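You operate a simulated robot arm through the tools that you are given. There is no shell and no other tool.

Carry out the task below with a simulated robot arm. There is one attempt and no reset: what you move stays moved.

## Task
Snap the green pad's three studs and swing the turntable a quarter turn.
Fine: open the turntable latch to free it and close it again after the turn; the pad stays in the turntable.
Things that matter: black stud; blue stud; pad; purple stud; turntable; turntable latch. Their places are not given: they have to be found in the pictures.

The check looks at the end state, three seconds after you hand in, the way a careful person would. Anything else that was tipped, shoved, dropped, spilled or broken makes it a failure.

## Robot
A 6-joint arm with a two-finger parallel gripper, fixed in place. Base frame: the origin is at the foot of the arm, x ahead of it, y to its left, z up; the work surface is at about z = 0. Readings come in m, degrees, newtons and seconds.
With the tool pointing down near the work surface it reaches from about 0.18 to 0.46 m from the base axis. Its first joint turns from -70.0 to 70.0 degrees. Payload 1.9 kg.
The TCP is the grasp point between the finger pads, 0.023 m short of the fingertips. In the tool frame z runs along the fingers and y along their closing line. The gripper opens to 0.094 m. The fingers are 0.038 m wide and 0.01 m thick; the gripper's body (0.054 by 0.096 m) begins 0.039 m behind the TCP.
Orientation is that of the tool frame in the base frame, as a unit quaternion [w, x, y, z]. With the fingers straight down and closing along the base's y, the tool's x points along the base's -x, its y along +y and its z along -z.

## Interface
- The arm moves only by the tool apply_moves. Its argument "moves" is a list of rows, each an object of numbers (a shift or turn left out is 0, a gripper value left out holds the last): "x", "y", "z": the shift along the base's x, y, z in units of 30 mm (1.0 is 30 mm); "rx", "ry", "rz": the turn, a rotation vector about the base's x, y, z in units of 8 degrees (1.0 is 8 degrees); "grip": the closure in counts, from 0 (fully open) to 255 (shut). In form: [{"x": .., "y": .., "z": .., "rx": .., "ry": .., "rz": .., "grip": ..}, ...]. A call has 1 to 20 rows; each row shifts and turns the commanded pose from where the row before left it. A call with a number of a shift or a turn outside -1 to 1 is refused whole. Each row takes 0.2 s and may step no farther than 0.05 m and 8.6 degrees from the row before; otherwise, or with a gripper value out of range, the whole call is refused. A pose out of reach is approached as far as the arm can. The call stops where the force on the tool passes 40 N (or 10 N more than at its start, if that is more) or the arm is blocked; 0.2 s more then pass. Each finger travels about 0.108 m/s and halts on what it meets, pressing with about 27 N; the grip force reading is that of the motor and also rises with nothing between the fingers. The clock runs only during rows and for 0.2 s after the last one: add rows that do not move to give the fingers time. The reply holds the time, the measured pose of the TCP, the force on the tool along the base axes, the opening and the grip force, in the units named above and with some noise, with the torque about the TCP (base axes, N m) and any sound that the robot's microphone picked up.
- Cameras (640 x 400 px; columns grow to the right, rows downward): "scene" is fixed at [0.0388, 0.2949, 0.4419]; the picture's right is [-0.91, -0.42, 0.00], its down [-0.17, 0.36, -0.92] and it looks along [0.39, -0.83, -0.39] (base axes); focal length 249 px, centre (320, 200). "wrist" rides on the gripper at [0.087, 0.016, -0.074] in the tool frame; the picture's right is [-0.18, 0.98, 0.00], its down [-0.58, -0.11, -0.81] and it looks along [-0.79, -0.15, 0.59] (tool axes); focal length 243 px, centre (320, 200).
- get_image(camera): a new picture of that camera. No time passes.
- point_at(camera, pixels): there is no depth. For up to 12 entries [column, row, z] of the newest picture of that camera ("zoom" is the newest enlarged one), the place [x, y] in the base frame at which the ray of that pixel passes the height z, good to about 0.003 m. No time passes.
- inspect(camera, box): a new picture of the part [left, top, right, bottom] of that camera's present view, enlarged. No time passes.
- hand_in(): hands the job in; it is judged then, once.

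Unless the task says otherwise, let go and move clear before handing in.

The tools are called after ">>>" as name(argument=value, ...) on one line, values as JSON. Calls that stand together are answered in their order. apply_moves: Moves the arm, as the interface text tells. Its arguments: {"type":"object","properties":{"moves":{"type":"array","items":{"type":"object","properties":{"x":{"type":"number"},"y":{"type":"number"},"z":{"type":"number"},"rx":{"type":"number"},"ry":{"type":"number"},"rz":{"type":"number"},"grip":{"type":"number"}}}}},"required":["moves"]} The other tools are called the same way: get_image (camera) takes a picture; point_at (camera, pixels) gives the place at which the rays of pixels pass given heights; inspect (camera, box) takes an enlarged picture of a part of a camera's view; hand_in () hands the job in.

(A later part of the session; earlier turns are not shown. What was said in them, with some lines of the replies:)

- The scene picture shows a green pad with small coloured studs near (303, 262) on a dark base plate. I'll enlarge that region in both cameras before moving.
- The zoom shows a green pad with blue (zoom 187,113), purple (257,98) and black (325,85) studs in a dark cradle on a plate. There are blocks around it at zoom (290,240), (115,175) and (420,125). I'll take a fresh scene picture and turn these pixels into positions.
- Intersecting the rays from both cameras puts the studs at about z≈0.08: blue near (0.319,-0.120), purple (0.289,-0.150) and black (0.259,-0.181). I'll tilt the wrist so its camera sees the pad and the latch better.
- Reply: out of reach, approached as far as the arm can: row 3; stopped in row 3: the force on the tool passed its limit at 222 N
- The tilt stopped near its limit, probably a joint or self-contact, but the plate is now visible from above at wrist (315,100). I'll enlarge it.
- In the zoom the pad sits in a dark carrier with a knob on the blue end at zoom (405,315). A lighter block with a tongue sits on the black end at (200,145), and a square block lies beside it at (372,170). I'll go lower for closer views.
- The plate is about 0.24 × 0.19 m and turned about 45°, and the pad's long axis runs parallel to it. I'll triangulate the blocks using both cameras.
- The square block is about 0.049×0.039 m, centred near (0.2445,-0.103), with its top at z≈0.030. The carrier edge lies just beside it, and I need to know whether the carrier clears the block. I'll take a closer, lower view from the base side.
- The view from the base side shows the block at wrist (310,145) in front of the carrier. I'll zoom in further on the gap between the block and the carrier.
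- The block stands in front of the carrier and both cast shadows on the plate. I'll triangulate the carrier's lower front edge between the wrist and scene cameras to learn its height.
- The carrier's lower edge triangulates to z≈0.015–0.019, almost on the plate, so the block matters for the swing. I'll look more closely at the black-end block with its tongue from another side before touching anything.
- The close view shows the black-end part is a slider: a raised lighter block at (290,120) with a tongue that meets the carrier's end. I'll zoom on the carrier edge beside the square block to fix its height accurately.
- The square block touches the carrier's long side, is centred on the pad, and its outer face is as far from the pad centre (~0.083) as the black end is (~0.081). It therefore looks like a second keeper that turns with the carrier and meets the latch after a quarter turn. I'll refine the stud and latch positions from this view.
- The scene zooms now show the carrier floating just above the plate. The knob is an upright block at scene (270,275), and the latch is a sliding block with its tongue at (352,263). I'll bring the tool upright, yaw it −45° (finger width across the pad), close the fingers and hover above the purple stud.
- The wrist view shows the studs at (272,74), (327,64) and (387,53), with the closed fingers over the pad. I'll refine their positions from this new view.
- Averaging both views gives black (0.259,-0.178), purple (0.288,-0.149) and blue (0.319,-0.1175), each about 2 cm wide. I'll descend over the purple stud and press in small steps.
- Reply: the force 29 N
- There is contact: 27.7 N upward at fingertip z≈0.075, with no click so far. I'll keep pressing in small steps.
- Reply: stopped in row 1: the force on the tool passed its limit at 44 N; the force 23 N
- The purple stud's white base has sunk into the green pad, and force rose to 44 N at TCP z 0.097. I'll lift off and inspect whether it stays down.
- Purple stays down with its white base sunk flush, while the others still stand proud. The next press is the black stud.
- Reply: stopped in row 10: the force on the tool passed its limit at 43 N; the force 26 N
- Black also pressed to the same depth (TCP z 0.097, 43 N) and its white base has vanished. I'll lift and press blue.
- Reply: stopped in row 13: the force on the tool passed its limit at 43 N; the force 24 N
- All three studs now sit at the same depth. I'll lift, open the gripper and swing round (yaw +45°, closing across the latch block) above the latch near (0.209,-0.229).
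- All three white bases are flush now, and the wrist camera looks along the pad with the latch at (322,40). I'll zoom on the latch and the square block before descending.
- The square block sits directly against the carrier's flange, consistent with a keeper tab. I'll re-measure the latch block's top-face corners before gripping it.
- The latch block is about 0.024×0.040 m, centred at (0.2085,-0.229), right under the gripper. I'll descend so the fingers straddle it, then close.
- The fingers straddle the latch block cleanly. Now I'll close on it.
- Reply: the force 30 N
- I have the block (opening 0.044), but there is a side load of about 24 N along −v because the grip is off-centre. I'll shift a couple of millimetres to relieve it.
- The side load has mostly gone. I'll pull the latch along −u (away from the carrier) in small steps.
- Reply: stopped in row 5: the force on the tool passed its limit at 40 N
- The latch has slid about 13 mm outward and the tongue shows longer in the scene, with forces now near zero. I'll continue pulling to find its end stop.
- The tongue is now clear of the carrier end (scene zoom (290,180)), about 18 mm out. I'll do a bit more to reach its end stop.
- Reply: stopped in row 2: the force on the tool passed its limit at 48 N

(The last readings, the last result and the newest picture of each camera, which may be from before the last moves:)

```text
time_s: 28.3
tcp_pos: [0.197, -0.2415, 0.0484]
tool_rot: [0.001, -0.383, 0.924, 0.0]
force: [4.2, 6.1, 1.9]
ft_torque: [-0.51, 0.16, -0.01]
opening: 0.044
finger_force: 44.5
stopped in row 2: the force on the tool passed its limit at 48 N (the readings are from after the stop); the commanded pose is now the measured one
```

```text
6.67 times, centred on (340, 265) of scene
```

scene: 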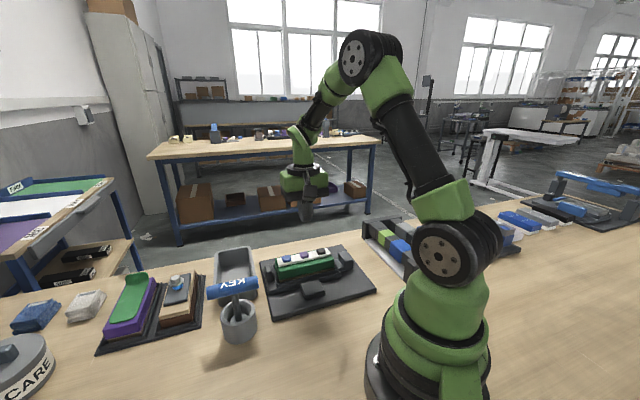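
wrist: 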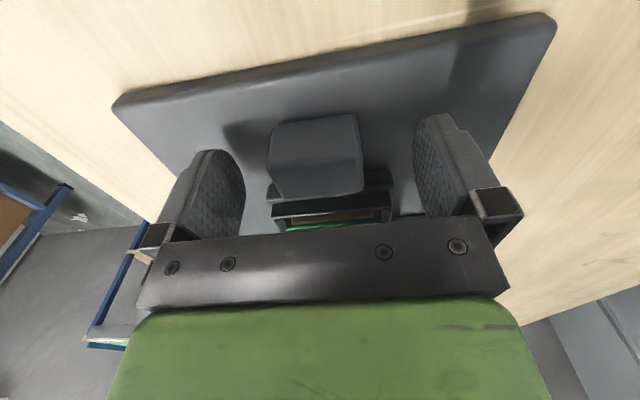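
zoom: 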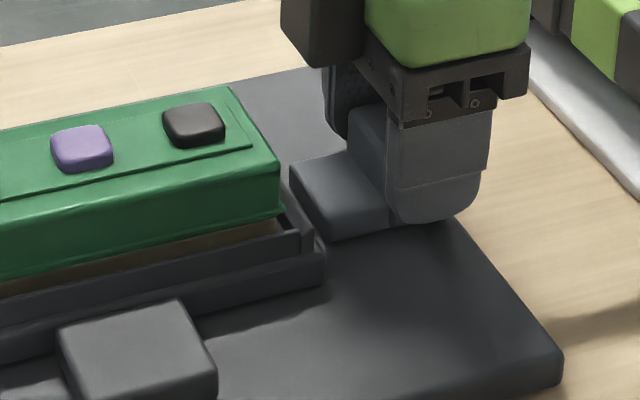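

The latch is at its end stop, about 19 mm open. I'll release, lift and check whether it stays open.

>>> apply_moves(moves=[{"grip": 0}, {}, {"z": 0.5}, {"z": 0.9}, {"z": 0.9}, {"z": 0.9}, {"z": 0.9}, {}])

>>> inspect(camera="scene", box=[255, 235, 375, 305])

>>> get_image(camera="wrist")

```text
time_s: 30.1
tcp_pos: [0.1965, -0.2425, 0.1727]
tool_rot: [0.001, -0.384, 0.923, 0.0]
force: [-0.4, -1.2, -0.5]
ft_torque: [0.02, -0.06, -0.01]
opening: 0.0943
finger_force: 0.2
```

```text
5.33 times, centred on (315, 270) of scene
```

zoom: 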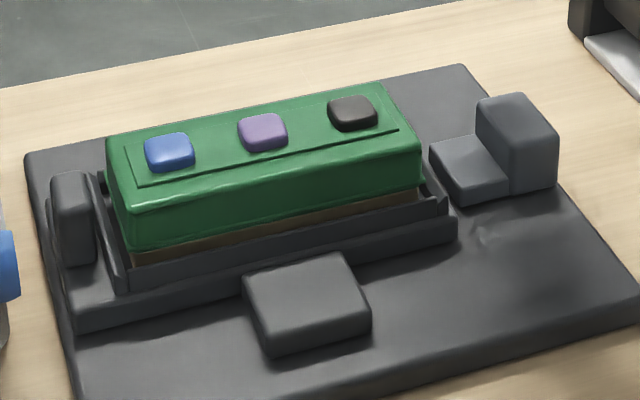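

```text
taken
```

wrist: 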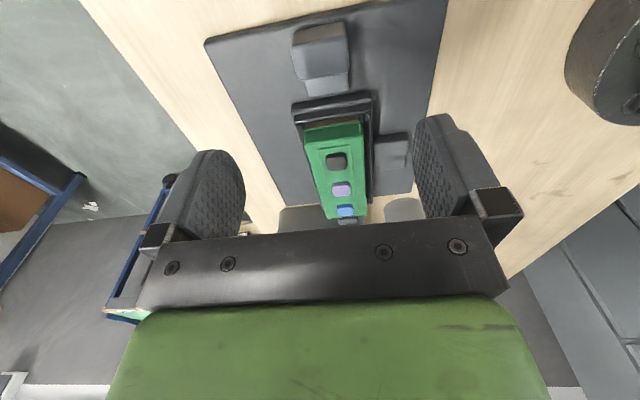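

The latch stays open. I'll zoom on the carrier's black end, the tab and the knob end to decide how to swing it.

>>> inspect(camera="wrist", box=[270, 10, 430, 120])

>>> inspect(camera="wrist", box=[300, 110, 430, 230])

>>> inspect(camera="scene", box=[315, 250, 355, 290])

```text
3.64 times, centred on (350, 65) of wrist
```

zoom: 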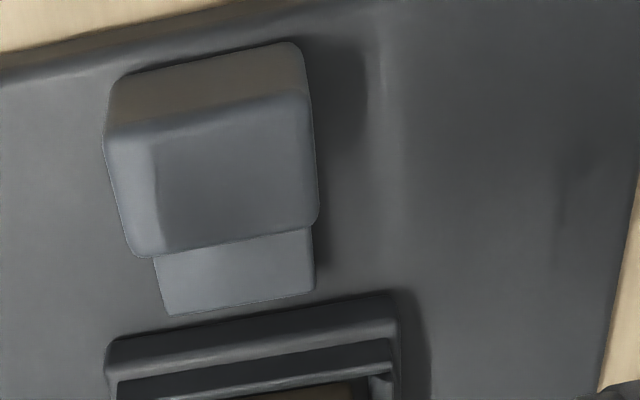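

```text
3.33 times, centred on (365, 170) of wrist
```

zoom: 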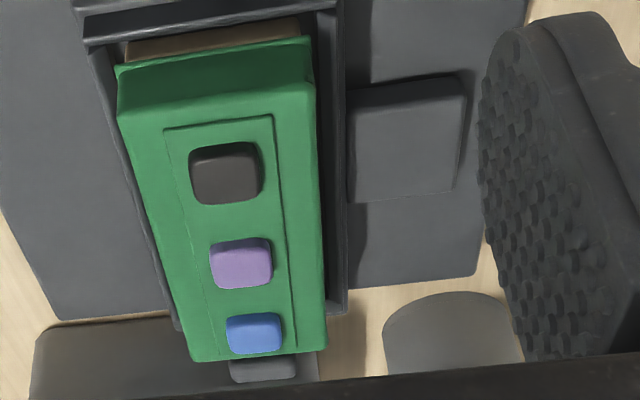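

```text
10.00 times, centred on (335, 270) of scene
```

zoom: 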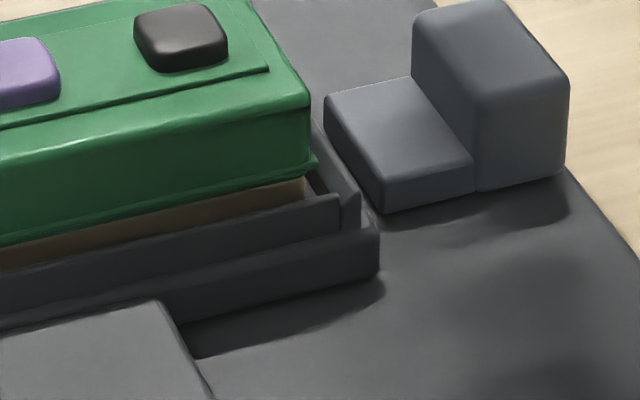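

The carrier end is free and the latch is clear of it. Next I'll close the fingers, move (yaw −45°) to the far side of the knob on the blue end, and locate the neighbouring bin and key holder so the gripper avoids them.

>>> point_at(camera="scene", pixels=[[216, 251, 0.05], [251, 247, 0.05], [258, 293, 0.05], [218, 297, 0.05], [260, 288, 0.09], [205, 293, 0.09], [238, 303, 0.05], [238, 345, 0.0], [258, 325, 0.0]])

>>> apply_moves(moves=[{"z": 0.5, "grip": 255}, {"z": 0.5}, {"x": 0.5, "y": 0.363, "rz": -0.9375}, {"x": 0.5, "y": 0.363, "rz": -0.9375}, {"x": 0.5, "y": 0.363, "rz": -0.9375}, {"x": 0.5, "y": 0.363, "rz": -0.9375}, {"x": 0.5, "y": 0.363, "rz": -0.9375}, {"x": 0.5, "y": 0.363, "rz": -0.9375}, {"x": 0.5, "y": 0.363, "rz": -0.9375}, {"x": 0.5, "y": 0.363, "rz": -0.9375}, {"x": 0.5, "y": 0.363, "rz": -0.9375}, {"x": 0.5, "y": 0.363, "rz": -0.9375}, {"x": 0.5, "y": 0.363, "rz": -0.9375}, {"x": 0.42, "y": 0.363, "rz": -0.9375}, {}])

>>> get_image(camera="wrist")

>>> get_image(camera="scene")

```text
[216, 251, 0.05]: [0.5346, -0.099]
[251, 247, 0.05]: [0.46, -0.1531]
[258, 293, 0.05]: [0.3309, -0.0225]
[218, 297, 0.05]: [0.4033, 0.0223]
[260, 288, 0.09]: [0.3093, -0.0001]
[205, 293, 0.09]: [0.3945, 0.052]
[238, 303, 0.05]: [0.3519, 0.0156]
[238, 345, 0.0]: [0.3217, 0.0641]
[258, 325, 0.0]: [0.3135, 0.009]
```

```text
time_s: 33.3
tcp_pos: [0.374, -0.1103, 0.2025]
tool_rot: [0.002, 0.385, 0.923, -0.001]
force: [-0.5, 0.3, 0.0]
ft_torque: [0.01, -0.02, 0.02]
opening: 0.0
finger_force: 26.5
```

```text
taken
```

wrist: 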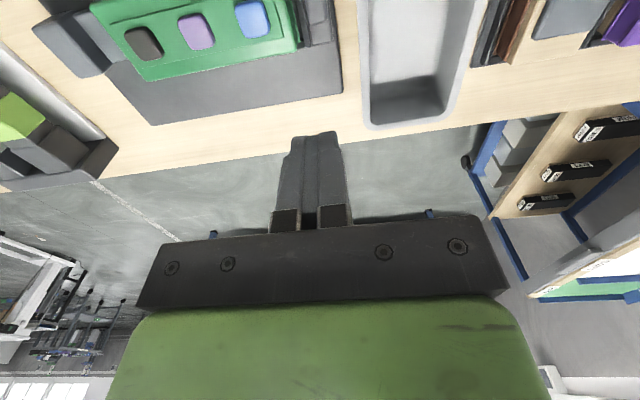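

```text
taken
```

scene: 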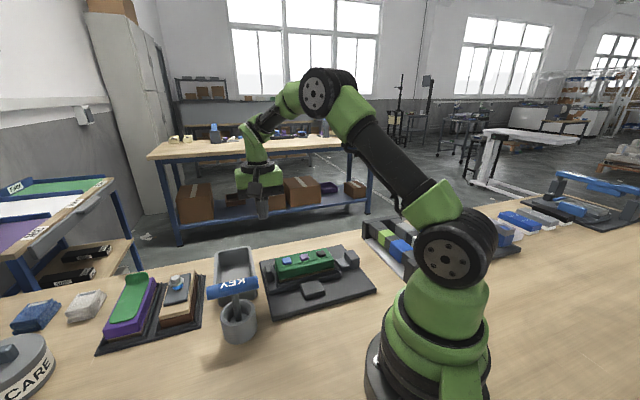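

The bin wall lies just beyond the plate's blue end at wrist (365,60). I'll zoom on the knob region at the top of the wrist image.

>>> inspect(camera="wrist", box=[230, 0, 430, 130])

>>> inspect(camera="scene", box=[205, 235, 305, 310])

```text
3.08 times, centred on (330, 65) of wrist
```

zoom: 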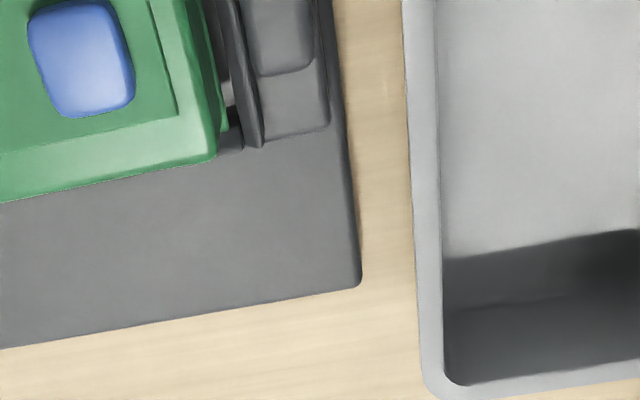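

```text
5.33 times, centred on (255, 272) of scene
```

zoom: 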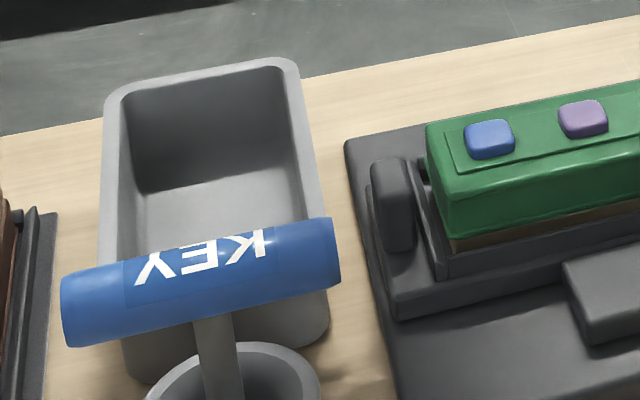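

The zoom shows the knob at (280,35) on the carrier's blue end, with flange beyond it and the bin wall at x≈410. I'll measure these.

>>> inspect(camera="wrist", box=[230, 0, 430, 130])

>>> point_at(camera="zoom", pixels=[[258, 73, 0.06], [310, 66, 0.06], [258, 73, 0.07], [310, 66, 0.07], [330, 128, 0.033], [268, 142, 0.033], [360, 285, 0.015], [410, 130, 0.05], [422, 370, 0.05], [83, 60, 0.08], [215, 160, 0.07]])

>>> point_at(camera="scene", pixels=[[268.1, 264.5, 0.06], [268.1, 264.5, 0.07], [264.5, 265, 0.06], [272, 264.5, 0.06], [264.5, 265, 0.07], [272, 264.5, 0.07]])

```text
3.08 times, centred on (330, 65) of wrist
```

zoom: 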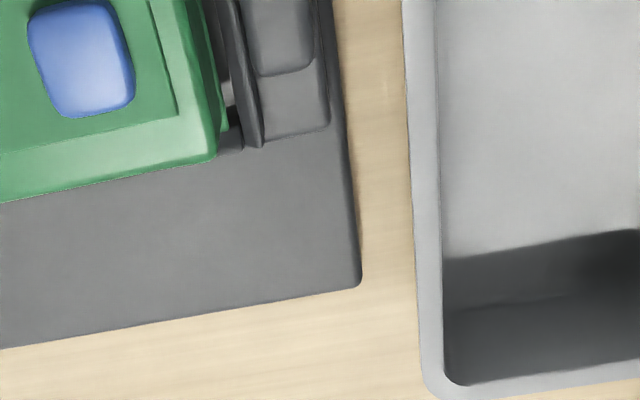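

```text
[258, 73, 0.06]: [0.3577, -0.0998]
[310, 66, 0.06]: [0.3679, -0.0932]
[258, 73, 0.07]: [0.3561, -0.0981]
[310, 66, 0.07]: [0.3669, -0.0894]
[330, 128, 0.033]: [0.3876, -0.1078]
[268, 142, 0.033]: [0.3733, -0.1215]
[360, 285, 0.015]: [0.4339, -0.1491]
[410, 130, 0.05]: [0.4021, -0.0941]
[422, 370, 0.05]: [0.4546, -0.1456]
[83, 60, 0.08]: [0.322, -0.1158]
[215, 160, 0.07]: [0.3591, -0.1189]
```

```text
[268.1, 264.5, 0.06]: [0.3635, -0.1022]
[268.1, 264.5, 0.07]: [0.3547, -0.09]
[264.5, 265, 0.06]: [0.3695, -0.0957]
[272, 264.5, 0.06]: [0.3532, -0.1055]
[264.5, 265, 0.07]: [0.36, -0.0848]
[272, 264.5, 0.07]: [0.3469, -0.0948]
```

The measurements relative to the pad centre are:

| Item | Position | Height |
|---|---|---|
| Knob | 0.090 out, about 0.030 wide | top z≈0.064 |
| Bin rim | 0.12 out | z≈0.055 |
| KEY handle end | about (0.308, 0.001) | z≈0.108 |

I'll descend beside the knob's far side, fingertip at z≈0.048, to try a small counter-clockwise push.

>>> apply_moves(moves=[{"x": 0.37, "y": -0.257}, {"z": -0.9}, {"z": -0.9}, {"z": -0.9}, {"z": -0.9}, {"z": -0.5}, {"z": -0.28}, {}])

>>> get_image(camera="wrist")

>>> inspect(camera="scene", box=[205, 235, 325, 310])

```text
time_s: 35.1
tcp_pos: [0.3834, -0.1203, 0.0715]
tool_rot: [0.001, 0.383, 0.924, 0.0]
force: [1.1, 0.2, -0.6]
ft_torque: [0.0, -0.03, 0.0]
opening: 0.0004
finger_force: 26.8
```

```text
taken
```

wrist: 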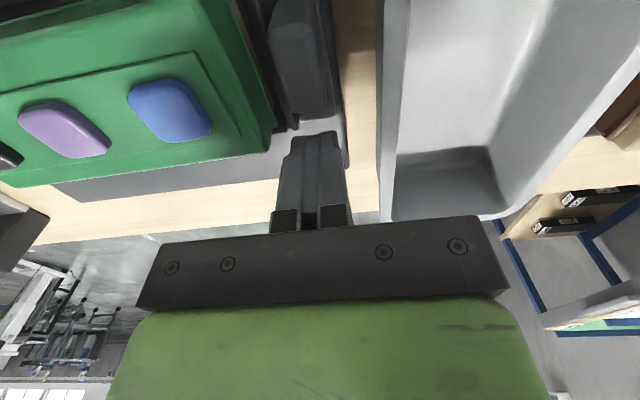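

```text
5.33 times, centred on (265, 272) of scene
```

zoom: 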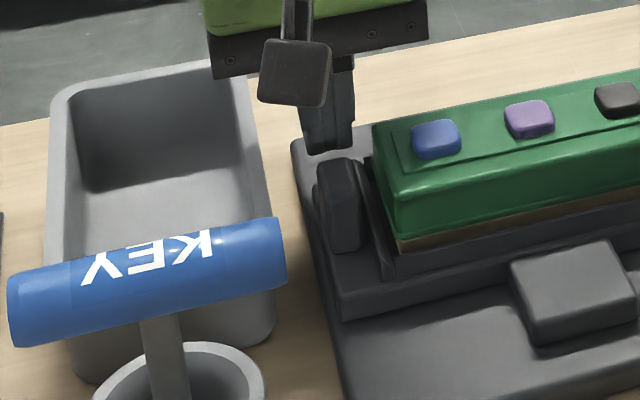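

The fingers stand just behind the knob, and the wrist image shows the knob at (300,60) and the finger at (312,170). I'll close the gap and push gently along the arc to about 12°, then check whether the turntable and the tab turn.

>>> apply_moves(moves=[{"x": -0.135, "y": 0.137}, {"x": -0.135, "y": 0.136}, {"x": -0.173, "y": 0.27, "rz": 0.5}, {"x": -0.113, "y": 0.19, "rz": 0.5}, {"x": -0.127, "y": 0.183, "rz": 0.5}, {}])

>>> inspect(camera="scene", box=[225, 230, 365, 315])

>>> get_image(camera="wrist")

```text
time_s: 36.5
tcp_pos: [0.365, -0.0905, 0.0704]
tool_rot: [0.001, 0.284, 0.959, -0.001]
force: [0.2, 0.1, -0.1]
ft_torque: [0.0, 0.02, -0.01]
opening: 0.0
finger_force: 27.0
```

```text
4.57 times, centred on (295, 272) of scene
```

zoom: 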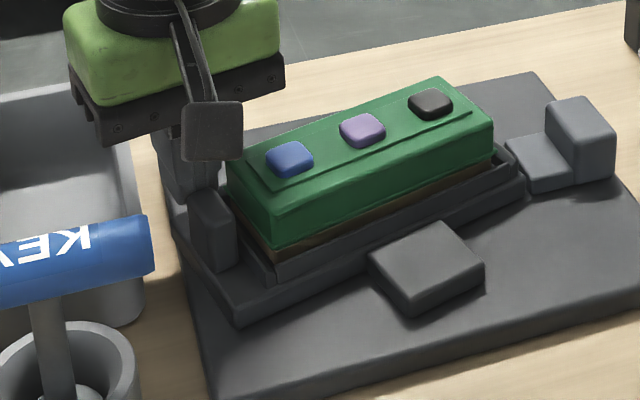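

```text
taken
```

wrist: 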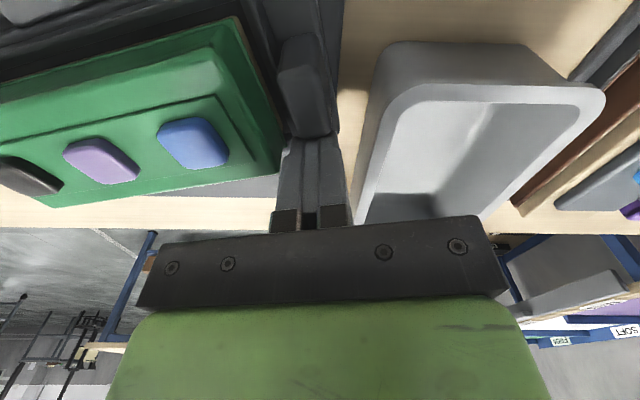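

The turntable turned and the square tab turned with it, with almost no force, so the tab is the second keeper. I'll continue along the arc to about 42°, then check the clearance to the KEY handle.

>>> apply_moves(moves=[{"x": -0.213, "y": 0.257, "rz": 0.75}, {"x": -0.243, "y": 0.233, "rz": 0.75}, {"x": -0.26, "y": 0.203, "rz": 0.75}, {"x": -0.283, "y": 0.18, "rz": 0.75}, {"x": -0.3, "y": 0.15, "rz": 0.75}, {}])

>>> inspect(camera="scene", box=[205, 220, 365, 320])

>>> get_image(camera="wrist")

```text
time_s: 37.9
tcp_pos: [0.3241, -0.0596, 0.0711]
tool_rot: [0.001, 0.026, 1.0, 0.0]
force: [-0.4, 0.2, -0.4]
ft_torque: [0.0, 0.01, -0.01]
opening: 0.0001
finger_force: 27.2
```

```text
4.00 times, centred on (285, 270) of scene
```

zoom: 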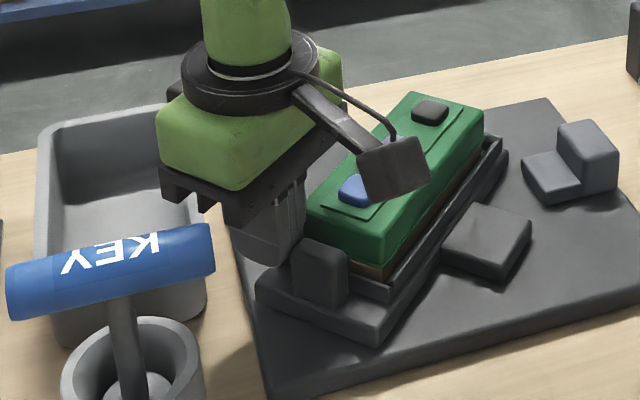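

```text
taken
```

wrist: 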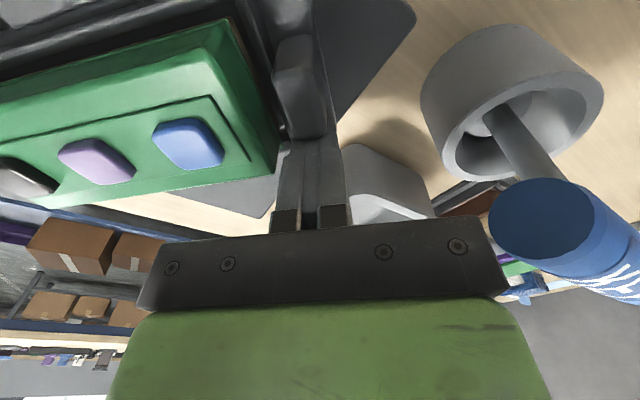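

At about 42° the KEY cap at wrist (540,225) is only a few millimetres from the gripper's side, though no force has built up. I'll back away from it and lift, then finish the swing by pushing the square tab from its free side.

>>> apply_moves(moves=[{"x": 0.17, "y": -0.15}, {"z": 0.3}, {"z": 0.7}, {"z": 0.9}, {"z": 0.9}, {"z": 0.9}, {}])

>>> get_image(camera="wrist")

>>> inspect(camera="scene", box=[205, 230, 365, 330])

```text
time_s: 39.5
tcp_pos: [0.3303, -0.0641, 0.1805]
tool_rot: [0.003, 0.025, 1.0, -0.001]
force: [-0.2, -0.2, 0.2]
ft_torque: [0.03, -0.01, 0.0]
opening: 0.0
finger_force: 27.1
```

```text
taken
```

wrist: 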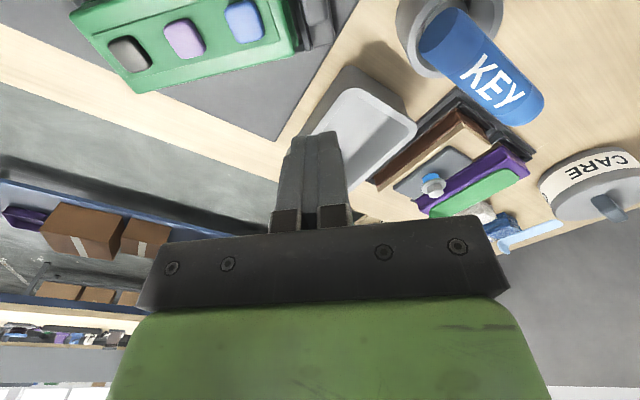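

```text
4.00 times, centred on (285, 280) of scene
```

zoom: 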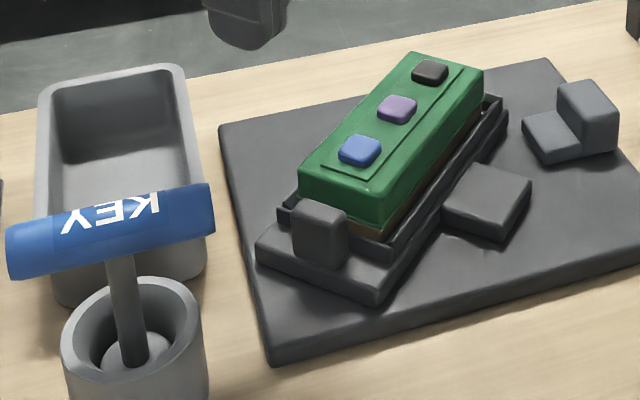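

The turntable sits near 43° with the KEY and bin undisturbed. I'll locate the tab's corners for the second push.

>>> inspect(camera="scene", box=[305, 260, 365, 300])

>>> point_at(camera="wrist", pixels=[[130, 54, 0.077], [184, 39, 0.077], [245, 21, 0.077]])

```text
10.00 times, centred on (335, 280) of scene
```

zoom: 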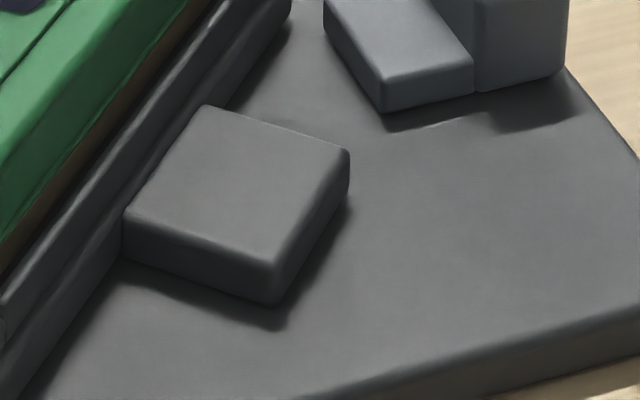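

```text
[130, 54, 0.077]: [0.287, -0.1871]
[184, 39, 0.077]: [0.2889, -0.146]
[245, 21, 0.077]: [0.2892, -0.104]
```

The stud line now lies at about 88.5° in the base frame, so the turn so far is about 43°. I'll measure the tab's top corners.

>>> point_at(camera="zoom", pixels=[[205, 105, 0.03], [348, 152, 0.03], [275, 265, 0.03], [125, 215, 0.03], [275, 300, 0.017], [125, 258, 0.017], [383, 110, 0.017], [325, 30, 0.017], [383, 80, 0.03], [325, 0, 0.03]])

```text
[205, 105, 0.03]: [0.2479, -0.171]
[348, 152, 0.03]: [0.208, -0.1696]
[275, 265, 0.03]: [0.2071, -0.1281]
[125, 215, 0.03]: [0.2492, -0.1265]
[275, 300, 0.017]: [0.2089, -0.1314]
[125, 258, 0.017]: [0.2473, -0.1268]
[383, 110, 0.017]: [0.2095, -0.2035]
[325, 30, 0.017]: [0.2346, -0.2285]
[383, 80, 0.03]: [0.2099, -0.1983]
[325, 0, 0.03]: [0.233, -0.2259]
```

The tab spans x 0.2075–0.2485 and y −0.170 to −0.127, and it must move toward −y. I'll place the closed fingers at (0.224,-0.101), low beside its +y face.

>>> apply_moves(moves=[{"x": -0.892, "y": -0.3025}, {"x": -0.892, "y": -0.3025}, {"x": -0.892, "y": -0.3025}, {"x": -0.891, "y": -0.3025}, {"z": -0.9}, {"z": -0.9}, {"z": -0.9}, {"z": -0.9}, {"z": -0.6}, {"z": -0.36}, {}])

>>> get_image(camera="wrist")

>>> inspect(camera="scene", box=[245, 230, 375, 320])

```text
time_s: 41.9
tcp_pos: [0.222, -0.1008, 0.0446]
tool_rot: [0.001, 0.025, 1.0, -0.001]
force: [0.3, -0.4, -0.1]
ft_torque: [0.02, 0.0, -0.02]
opening: 0.0
finger_force: 26.8
```

```text
taken
```

wrist: 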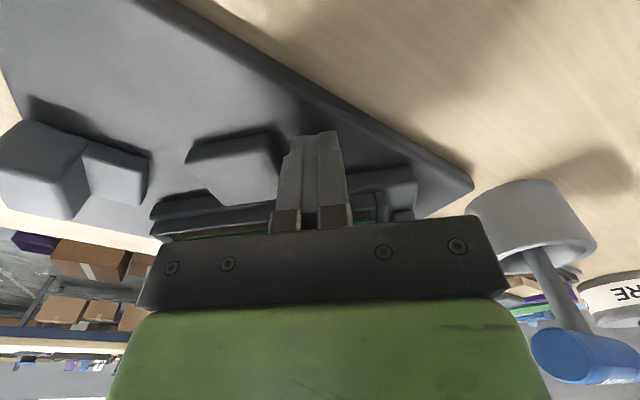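

```text
4.44 times, centred on (310, 275) of scene
```

zoom: 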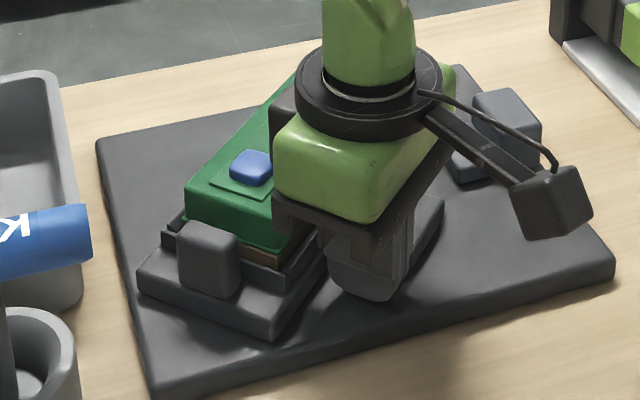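

The fingers stand right beside the tab, visible at wrist (235,155). I'll push along the arc to about 72° with the yaw following.

>>> apply_moves(moves=[{"x": -0.007, "y": -0.227, "rz": 0.1}, {"x": -0.007, "y": -0.227, "rz": 0.075}, {"x": -0.083, "y": -0.177, "rz": 0.575}, {"x": -0.083, "y": -0.24, "rz": 0.75}, {"x": -0.06, "y": -0.247, "rz": 0.75}, {"x": -0.033, "y": -0.257, "rz": 0.75}, {"x": -0.01, "y": -0.253, "rz": 0.75}, {}])

>>> get_image(camera="wrist")

>>> inspect(camera="scene", box=[245, 230, 375, 320])

```text
time_s: 43.7
tcp_pos: [0.2149, -0.1513, 0.0457]
tool_rot: [0.002, -0.234, 0.972, 0.001]
force: [0.2, 0.0, 0.1]
ft_torque: [0.03, 0.0, 0.01]
opening: 0.0
finger_force: 26.9
```

```text
taken
```

wrist: 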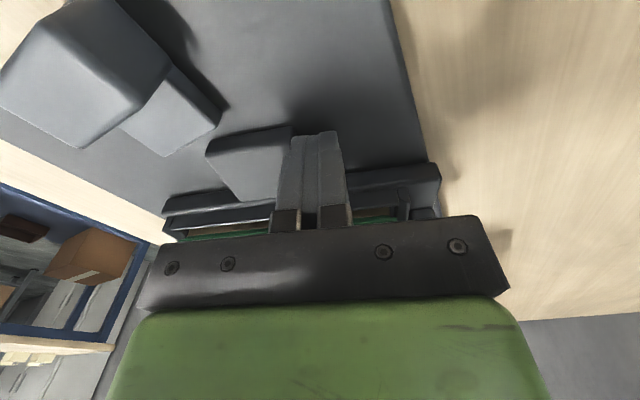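

```text
4.44 times, centred on (310, 275) of scene
```

zoom: 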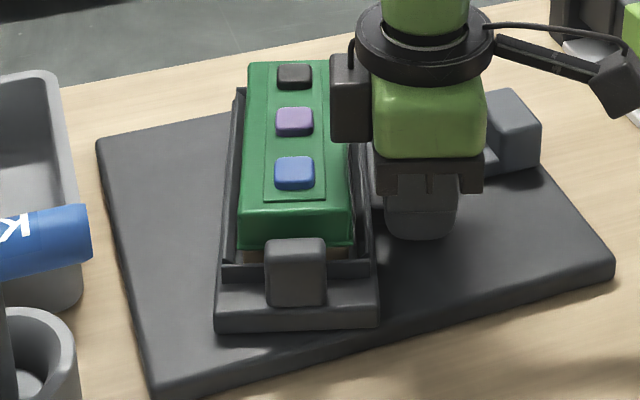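

It is swinging smoothly at about 72°. I'll go on to about 84°, then measure.

>>> apply_moves(moves=[{"x": 0.023, "y": -0.257, "rz": 0.75}, {"x": 0.047, "y": -0.247, "rz": 0.75}, {}])

>>> inspect(camera="scene", box=[265, 235, 345, 310])

>>> point_at(camera="zoom", pixels=[[0, 0, 0.077]])

>>> get_image(camera="wrist")

```text
time_s: 44.5
tcp_pos: [0.2174, -0.1663, 0.0462]
tool_rot: [0.002, -0.334, 0.943, 0.0]
force: [0.1, 0.0, -0.6]
ft_torque: [-0.01, 0.0, 0.02]
opening: 0.0
finger_force: 26.2
```

```text
5.33 times, centred on (305, 272) of scene
```

zoom: 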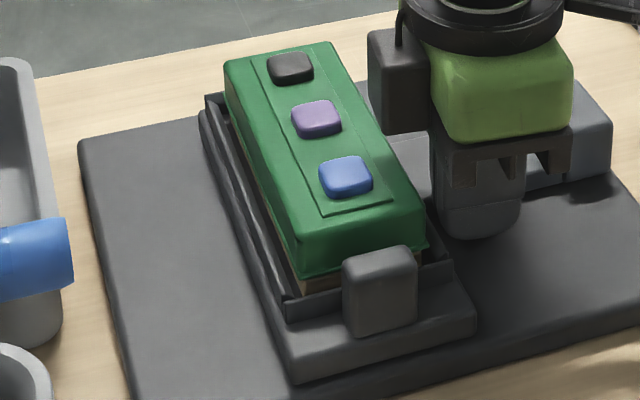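

```text
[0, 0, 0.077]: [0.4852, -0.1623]
```

```text
taken
```

wrist: 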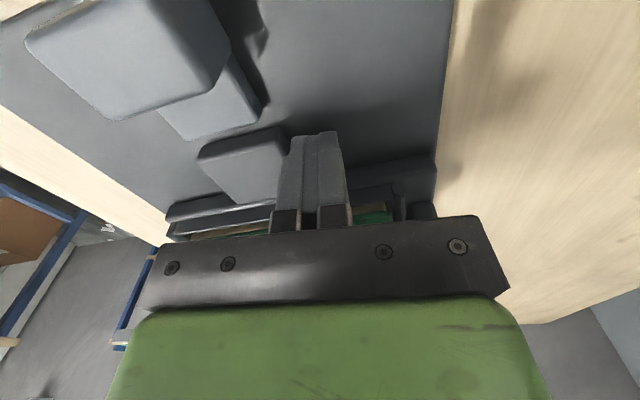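

The pad is now nearly square to the plate. I'll measure the stud line's direction to get the angle.

>>> inspect(camera="scene", box=[265, 235, 345, 310])

>>> point_at(camera="zoom", pixels=[[291, 66, 0.077], [316, 117, 0.077], [346, 174, 0.077], [292, 380, 0.018], [477, 327, 0.018], [210, 130, 0.033]])

```text
5.33 times, centred on (305, 272) of scene
```

zoom: 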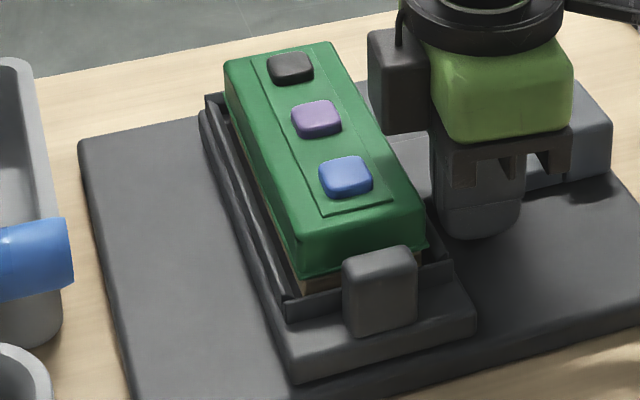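

```text
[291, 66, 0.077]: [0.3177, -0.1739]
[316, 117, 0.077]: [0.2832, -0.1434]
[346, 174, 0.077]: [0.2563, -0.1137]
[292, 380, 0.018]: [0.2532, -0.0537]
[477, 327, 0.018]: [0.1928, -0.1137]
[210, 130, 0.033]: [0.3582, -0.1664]
```

The stud line points at 135.6° and the carrier end edge at 225°, so the turn is about 90° already. I'll nudge gently to see if there is a hard stop.

>>> apply_moves(moves=[{"x": 0.024, "y": -0.03, "rz": 0.2}, {"x": 0.024, "y": -0.03, "rz": 0.2}, {"x": 0.024, "y": -0.03, "rz": 0.2}, {}])

>>> inspect(camera="scene", box=[265, 235, 345, 310])

>>> point_at(camera="zoom", pixels=[[291, 66, 0.077], [316, 117, 0.077], [346, 174, 0.077]])

```text
time_s: 45.5
tcp_pos: [0.2189, -0.1683, 0.0456]
tool_rot: [0.001, -0.374, 0.928, 0.0]
force: [-0.6, 0.1, 0.4]
ft_torque: [0.0, 0.0, 0.01]
opening: 0.0
finger_force: 27.2
```

```text
5.33 times, centred on (305, 272) of scene
```

zoom: 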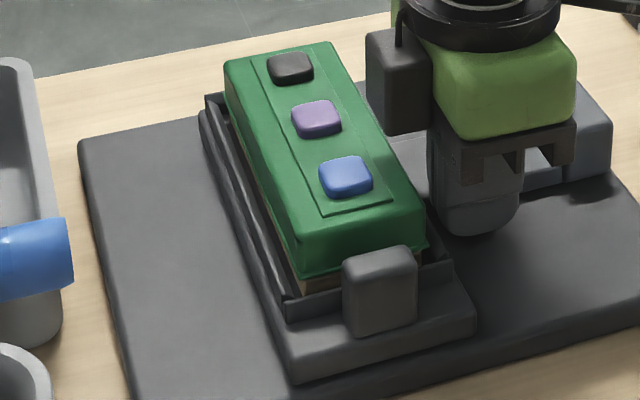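

```text
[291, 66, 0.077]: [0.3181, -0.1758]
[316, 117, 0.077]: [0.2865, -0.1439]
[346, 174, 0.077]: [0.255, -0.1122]
```

The carrier didn't move and there was no force, so it is resting ahead of the finger. I'll advance a little more until I feel contact, which tells me about a stop.

>>> apply_moves(moves=[{"x": 0.03, "y": -0.04}, {"x": 0.03, "y": -0.04}, {"x": 0.03, "y": -0.04}, {}])

>>> inspect(camera="scene", box=[265, 235, 345, 310])

>>> get_image(camera="wrist")

```text
time_s: 46.5
tcp_pos: [0.221, -0.1711, 0.0448]
tool_rot: [-0.001, -0.373, 0.928, 0.003]
force: [-13.6, 17.6, 9.3]
ft_torque: [0.3, 0.02, 0.41]
opening: 0.0
finger_force: 27.3
```

```text
5.33 times, centred on (305, 272) of scene
```

zoom: 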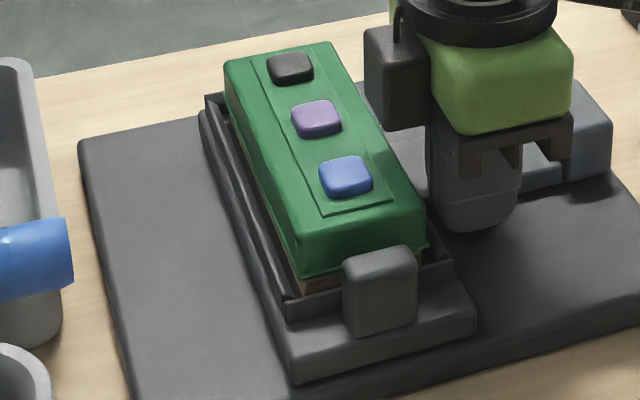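

```text
taken
```

wrist: 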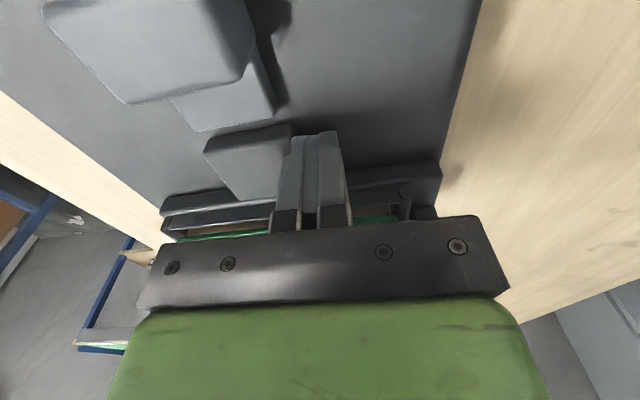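

I feel about 22 N with no further motion: that is a hard stop at the quarter turn. I'll back off, lift, open the gripper and go above the latch.

>>> apply_moves(moves=[{"x": -0.12, "y": 0.12}, {"z": 0.4}, {"z": 0.9}, {"z": 0.9}, {"z": 0.9}, {"z": 0.9}, {"x": -0.25, "y": -0.82, "rz": 0.15, "grip": 0}, {"x": -0.25, "y": -0.82}, {"x": -0.24, "y": -0.82}, {}])

>>> get_image(camera="wrist")

>>> inspect(camera="scene", box=[255, 235, 375, 315])

```text
time_s: 48.7
tcp_pos: [0.1957, -0.2408, 0.1652]
tool_rot: [0.002, -0.383, 0.924, 0.0]
force: [-1.2, -0.2, 0.4]
ft_torque: [0.02, 0.01, 0.02]
opening: 0.094
finger_force: 0.1
```

```text
taken
```

wrist: 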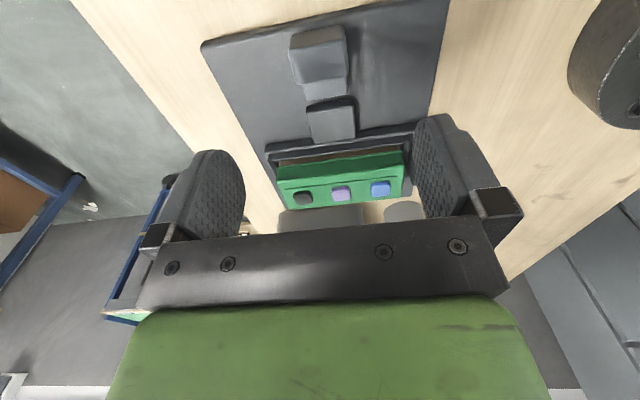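

```text
5.00 times, centred on (315, 275) of scene
```

zoom: 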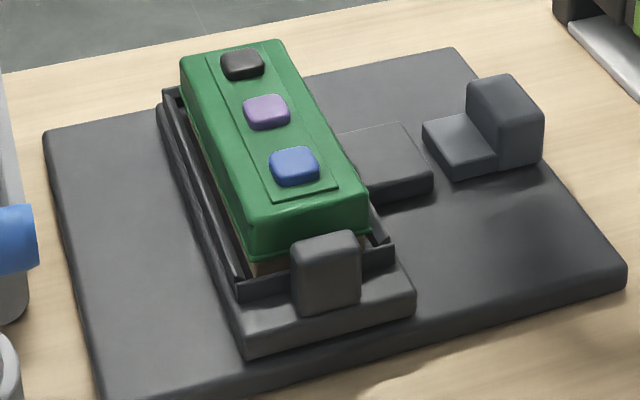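

The tab now faces the latch tongue and is aligned with it, at wrist (332,118) against (325,88). I'll zoom to confirm before gripping the latch.

>>> inspect(camera="wrist", box=[260, 10, 420, 150])

>>> point_at(camera="zoom", pixels=[[140, 135, 0.048], [265, 110, 0.048], [270, 200, 0.048], [160, 222, 0.048]])

```text
2.86 times, centred on (340, 80) of wrist
```

zoom: 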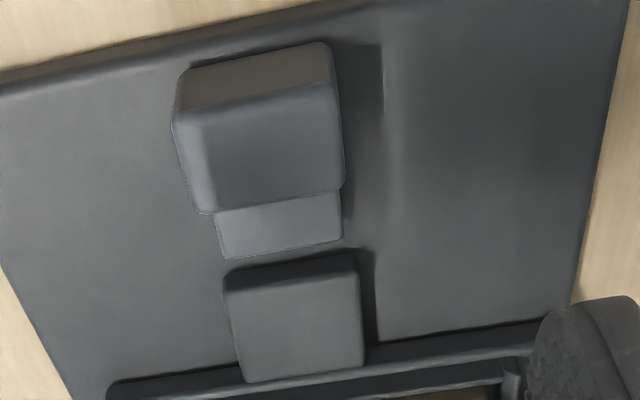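

```text
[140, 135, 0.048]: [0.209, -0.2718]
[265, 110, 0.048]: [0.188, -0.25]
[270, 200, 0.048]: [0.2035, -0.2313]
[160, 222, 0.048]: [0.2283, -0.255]
```

The tongue and tab line up. I'll measure the latch's top corners correctly in this zoom.

>>> point_at(camera="zoom", pixels=[[174, 120, 0.048], [332, 85, 0.048], [342, 190, 0.048], [197, 214, 0.048], [262, 152, 0.048], [342, 243, 0.03], [225, 258, 0.03], [225, 280, 0.03], [352, 258, 0.03]])

```text
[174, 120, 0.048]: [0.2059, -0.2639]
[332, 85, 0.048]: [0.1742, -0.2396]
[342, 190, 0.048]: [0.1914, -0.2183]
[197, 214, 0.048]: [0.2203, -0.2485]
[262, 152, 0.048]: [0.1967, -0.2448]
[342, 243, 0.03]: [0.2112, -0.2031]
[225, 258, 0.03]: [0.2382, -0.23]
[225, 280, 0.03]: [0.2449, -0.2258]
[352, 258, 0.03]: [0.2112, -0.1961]
```

The latch centre is at (0.198,-0.243), right under the gripper. I'll descend to straddle it and close.

>>> apply_moves(moves=[{"z": -0.9}, {"z": -0.9}, {"z": -0.9}, {"z": -0.7}, {"z": -0.47}, {}, {"grip": 255}, {}, {}])

```text
time_s: 50.7
tcp_pos: [0.197, -0.2417, 0.0492]
tool_rot: [0.003, -0.383, 0.924, 0.0]
force: [12.7, -9.7, -19.8]
ft_torque: [0.29, 0.22, -0.24]
opening: 0.0438
finger_force: 45.3
```

I have the latch gripped (opening 0.044). I'll slide it back along +u toward the tab, with a slight sideways relief.

>>> apply_moves(moves=[{"x": 0.08, "y": 0.03}, {"x": 0.06, "y": 0.06}, {"x": 0.06, "y": 0.06}, {}])

>>> inspect(camera="scene", box=[285, 240, 375, 300])

```text
time_s: 51.7
tcp_pos: [0.2023, -0.2364, 0.0481]
tool_rot: [0.001, -0.383, 0.924, 0.001]
force: [6.9, -5.8, -13.7]
ft_torque: [0.11, 0.42, -0.2]
opening: 0.0438
finger_force: 44.8
```

```text
6.67 times, centred on (330, 270) of scene
```

zoom: 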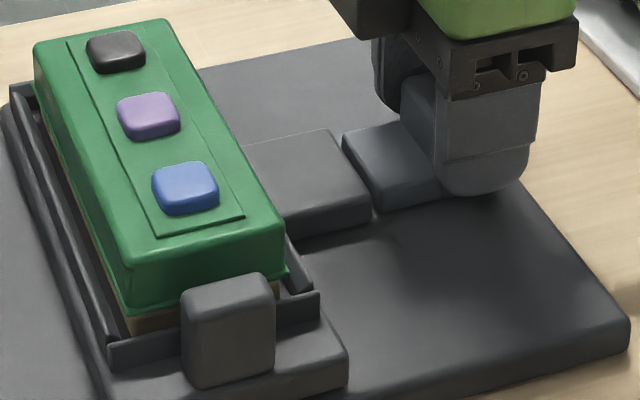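

The tongue is about to enter the tab and forces are modest. I'll continue closing.

>>> apply_moves(moves=[{"x": 0.065, "y": 0.055}, {"x": 0.06, "y": 0.06}, {"x": 0.06, "y": 0.06}, {"x": 0.06, "y": 0.06}, {}])

>>> inspect(camera="scene", box=[285, 240, 375, 300])

```text
time_s: 52.9
tcp_pos: [0.2085, -0.2296, 0.0491]
tool_rot: [0.001, -0.382, 0.924, 0.002]
force: [1.6, 0.9, -9.1]
ft_torque: [0.23, 0.3, -0.14]
opening: 0.0438
finger_force: 45.3
```

```text
6.67 times, centred on (330, 270) of scene
```

zoom: 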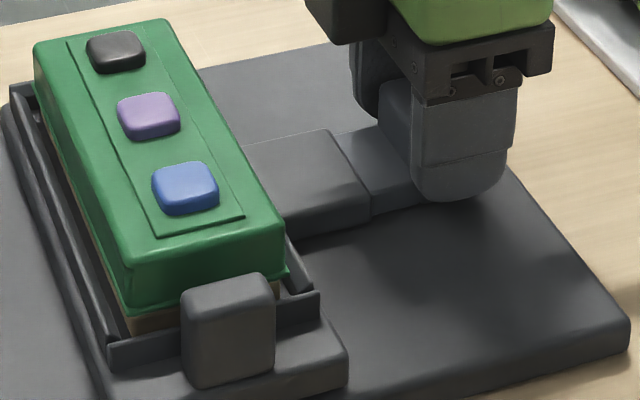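

The tongue is now inside the tab and the latch is nearly back at its original place. I'll push on in small steps to its closed stop.

>>> apply_moves(moves=[{"x": 0.03, "y": 0.03}, {"x": 0.03, "y": 0.03}, {"x": 0.03, "y": 0.03}, {"x": 0.03, "y": 0.03}, {}])

>>> inspect(camera="scene", box=[285, 240, 375, 300])

```text
time_s: 53.9
tcp_pos: [0.2109, -0.229, 0.0499]
tool_rot: [0.0, -0.383, 0.924, 0.0]
force: [-5.3, -3.4, -0.2]
ft_torque: [-0.06, -0.18, 0.05]
opening: 0.0442
finger_force: 45.0
stopped in row 5: the force on the tool passed its limit at 41 N (the readings are from after the stop); the commanded pose is now the measured one
```

```text
6.67 times, centred on (330, 270) of scene
```

zoom: 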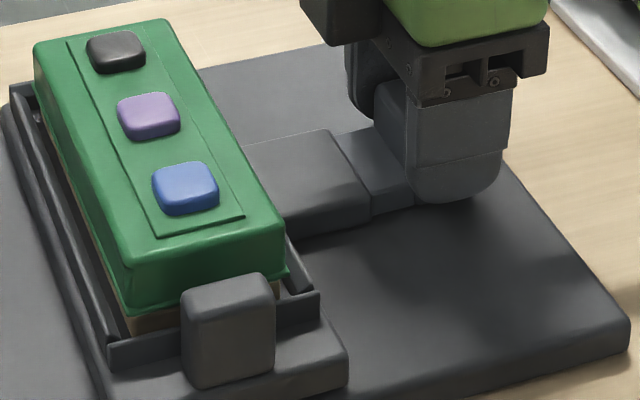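

The latch is at its closed stop, at the same place as before opening. I'll release, lift clear and verify.

>>> apply_moves(moves=[{"grip": 0}, {}, {"z": 0.5}, {"z": 0.9}, {"z": 0.9}, {"z": 0.9}, {"z": 0.9}, {}])

>>> get_image(camera="wrist")

>>> inspect(camera="scene", box=[255, 235, 375, 315])

>>> get_image(camera="scene")

```text
time_s: 55.7
tcp_pos: [0.2093, -0.2288, 0.1731]
tool_rot: [0.0, -0.383, 0.924, 0.0]
force: [-0.2, 0.0, -1.0]
ft_torque: [-0.02, -0.02, 0.02]
opening: 0.0936
finger_force: 0.1
```

```text
taken
```

wrist: 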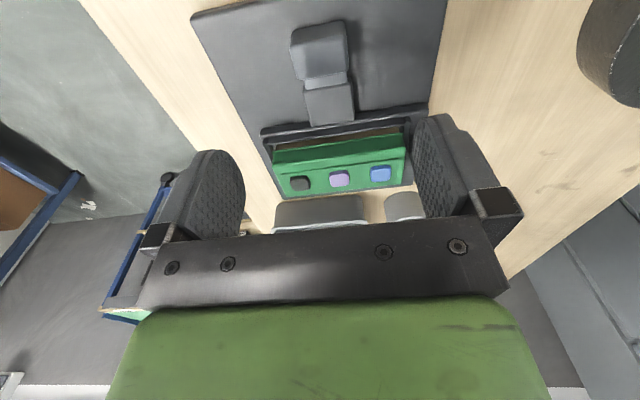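

```text
5.00 times, centred on (315, 275) of scene
```

zoom: 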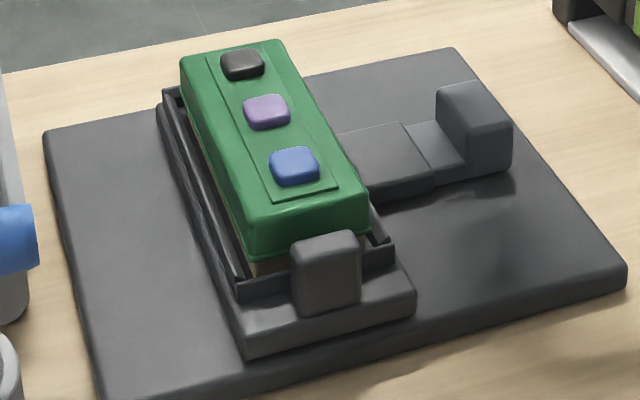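

```text
taken
```

scene: 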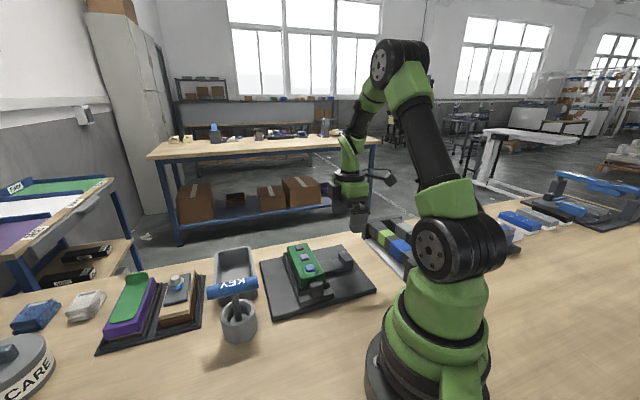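

The latch stays closed with its tongue in the tab, and the KEY, bin and other items look unchanged. I'll do close checks of the studs and the latch.

>>> inspect(camera="scene", box=[280, 238, 335, 290])

>>> inspect(camera="wrist", box=[260, 10, 430, 210])

>>> inspect(camera="scene", box=[310, 250, 365, 290])

```text
7.69 times, centred on (308, 264) of scene
```

zoom: 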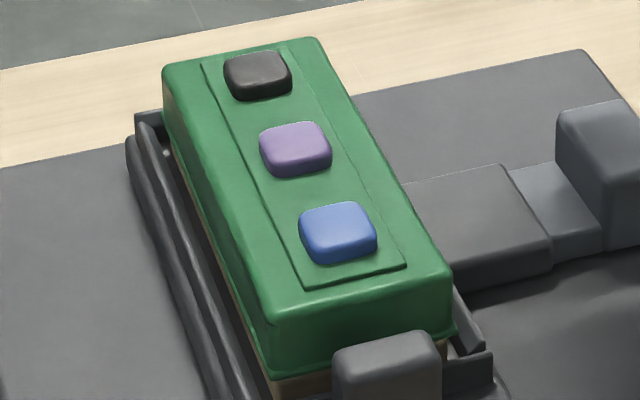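

```text
2.00 times, centred on (345, 110) of wrist
```

zoom: 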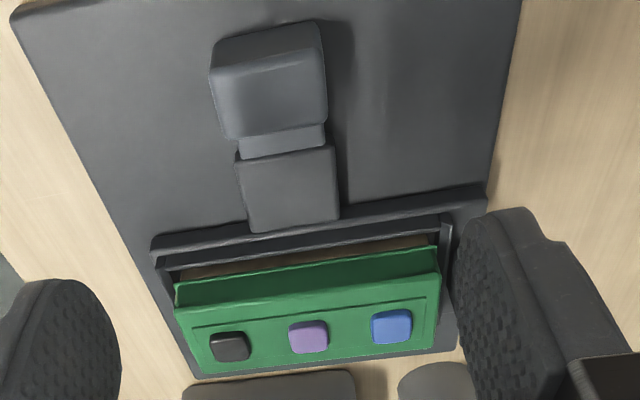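

```text
10.00 times, centred on (338, 270) of scene
```

zoom: 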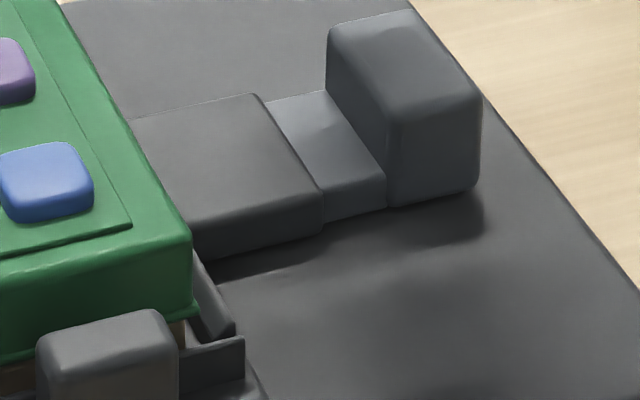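

All three studs sit flush and level, the carrier is square at 90°, and the tongue is seated in the tab with the pad still in its pocket. I'll raise the arm well clear before handing in.

>>> apply_moves(moves=[{"z": 0.9}, {"z": 0.9}, {"z": 0.9}, {}, {}])

>>> get_image(camera="scene")

>>> inspect(camera="scene", box=[200, 230, 380, 345])

>>> point_at(camera="zoom", pixels=[[352, 94, 0.077], [368, 130, 0.077], [388, 169, 0.077]])

```text
time_s: 56.9
tcp_pos: [0.2093, -0.2274, 0.2536]
tool_rot: [0.001, -0.382, 0.924, 0.0]
force: [-0.8, -0.5, 0.1]
ft_torque: [0.02, 0.01, -0.04]
opening: 0.0939
finger_force: 0.1
```

```text
taken
```

scene: 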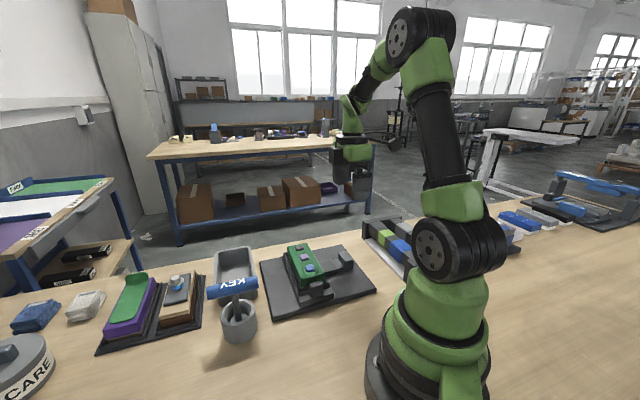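

```text
3.48 times, centred on (290, 288) of scene
```

zoom: 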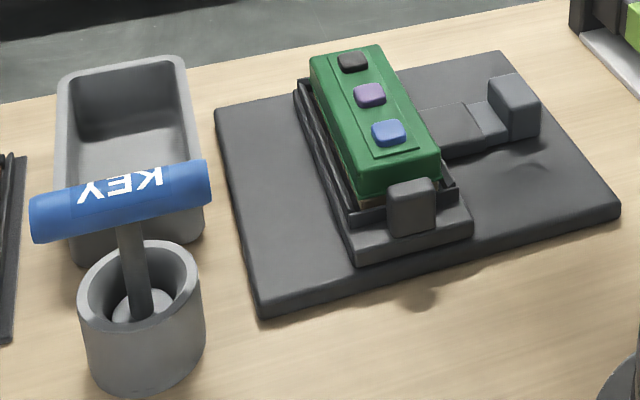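

```text
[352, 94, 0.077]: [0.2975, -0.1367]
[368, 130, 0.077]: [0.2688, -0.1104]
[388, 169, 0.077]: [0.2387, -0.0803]
```

The final picture shows the studs down, the carrier turned to the quarter-turn stop, the latch closed in the tab, the pad in place and the neighbouring items undisturbed. The arm is clear, so I'm handing in.

>>> hand_in()

```text
The job is handed in.
```

The green pad's three studs are pressed in, and the turntable is a quarter turn round with its latch closed again. I've handed the job in, and the check's result hasn't come back.

- **Studs:** black, purple and blue each went down to the same depth at about 43 N. They stayed down, with their white bases sunk flush in the pad. The microphone picked up no click on any of them, so I judged them snapped from the depth and from the pictures.
- **Turntable:** I slid the latch out about 19 mm to its stop. I then swung the turntable counter-clockwise, first by the end knob and then by the square tab on its side, until it met a hard stop. The stud line measured about 90° from where it started.
- **Latch:** it is back at its closed stop, with its tongue in the square tab that now faces it.
- **Pad and surroundings:** the pad is still seated in the turntable. The gripper came within a few millimetres of the KEY handle partway through the swing. No force registered there, and the final picture shows the KEY handle, bin and other items where they were.

Early on, while I was tilting the wrist for a better view, the arm hit its own limit, with a force spike of 222 N. That was in open air at the start pose, away from everything on the bench.
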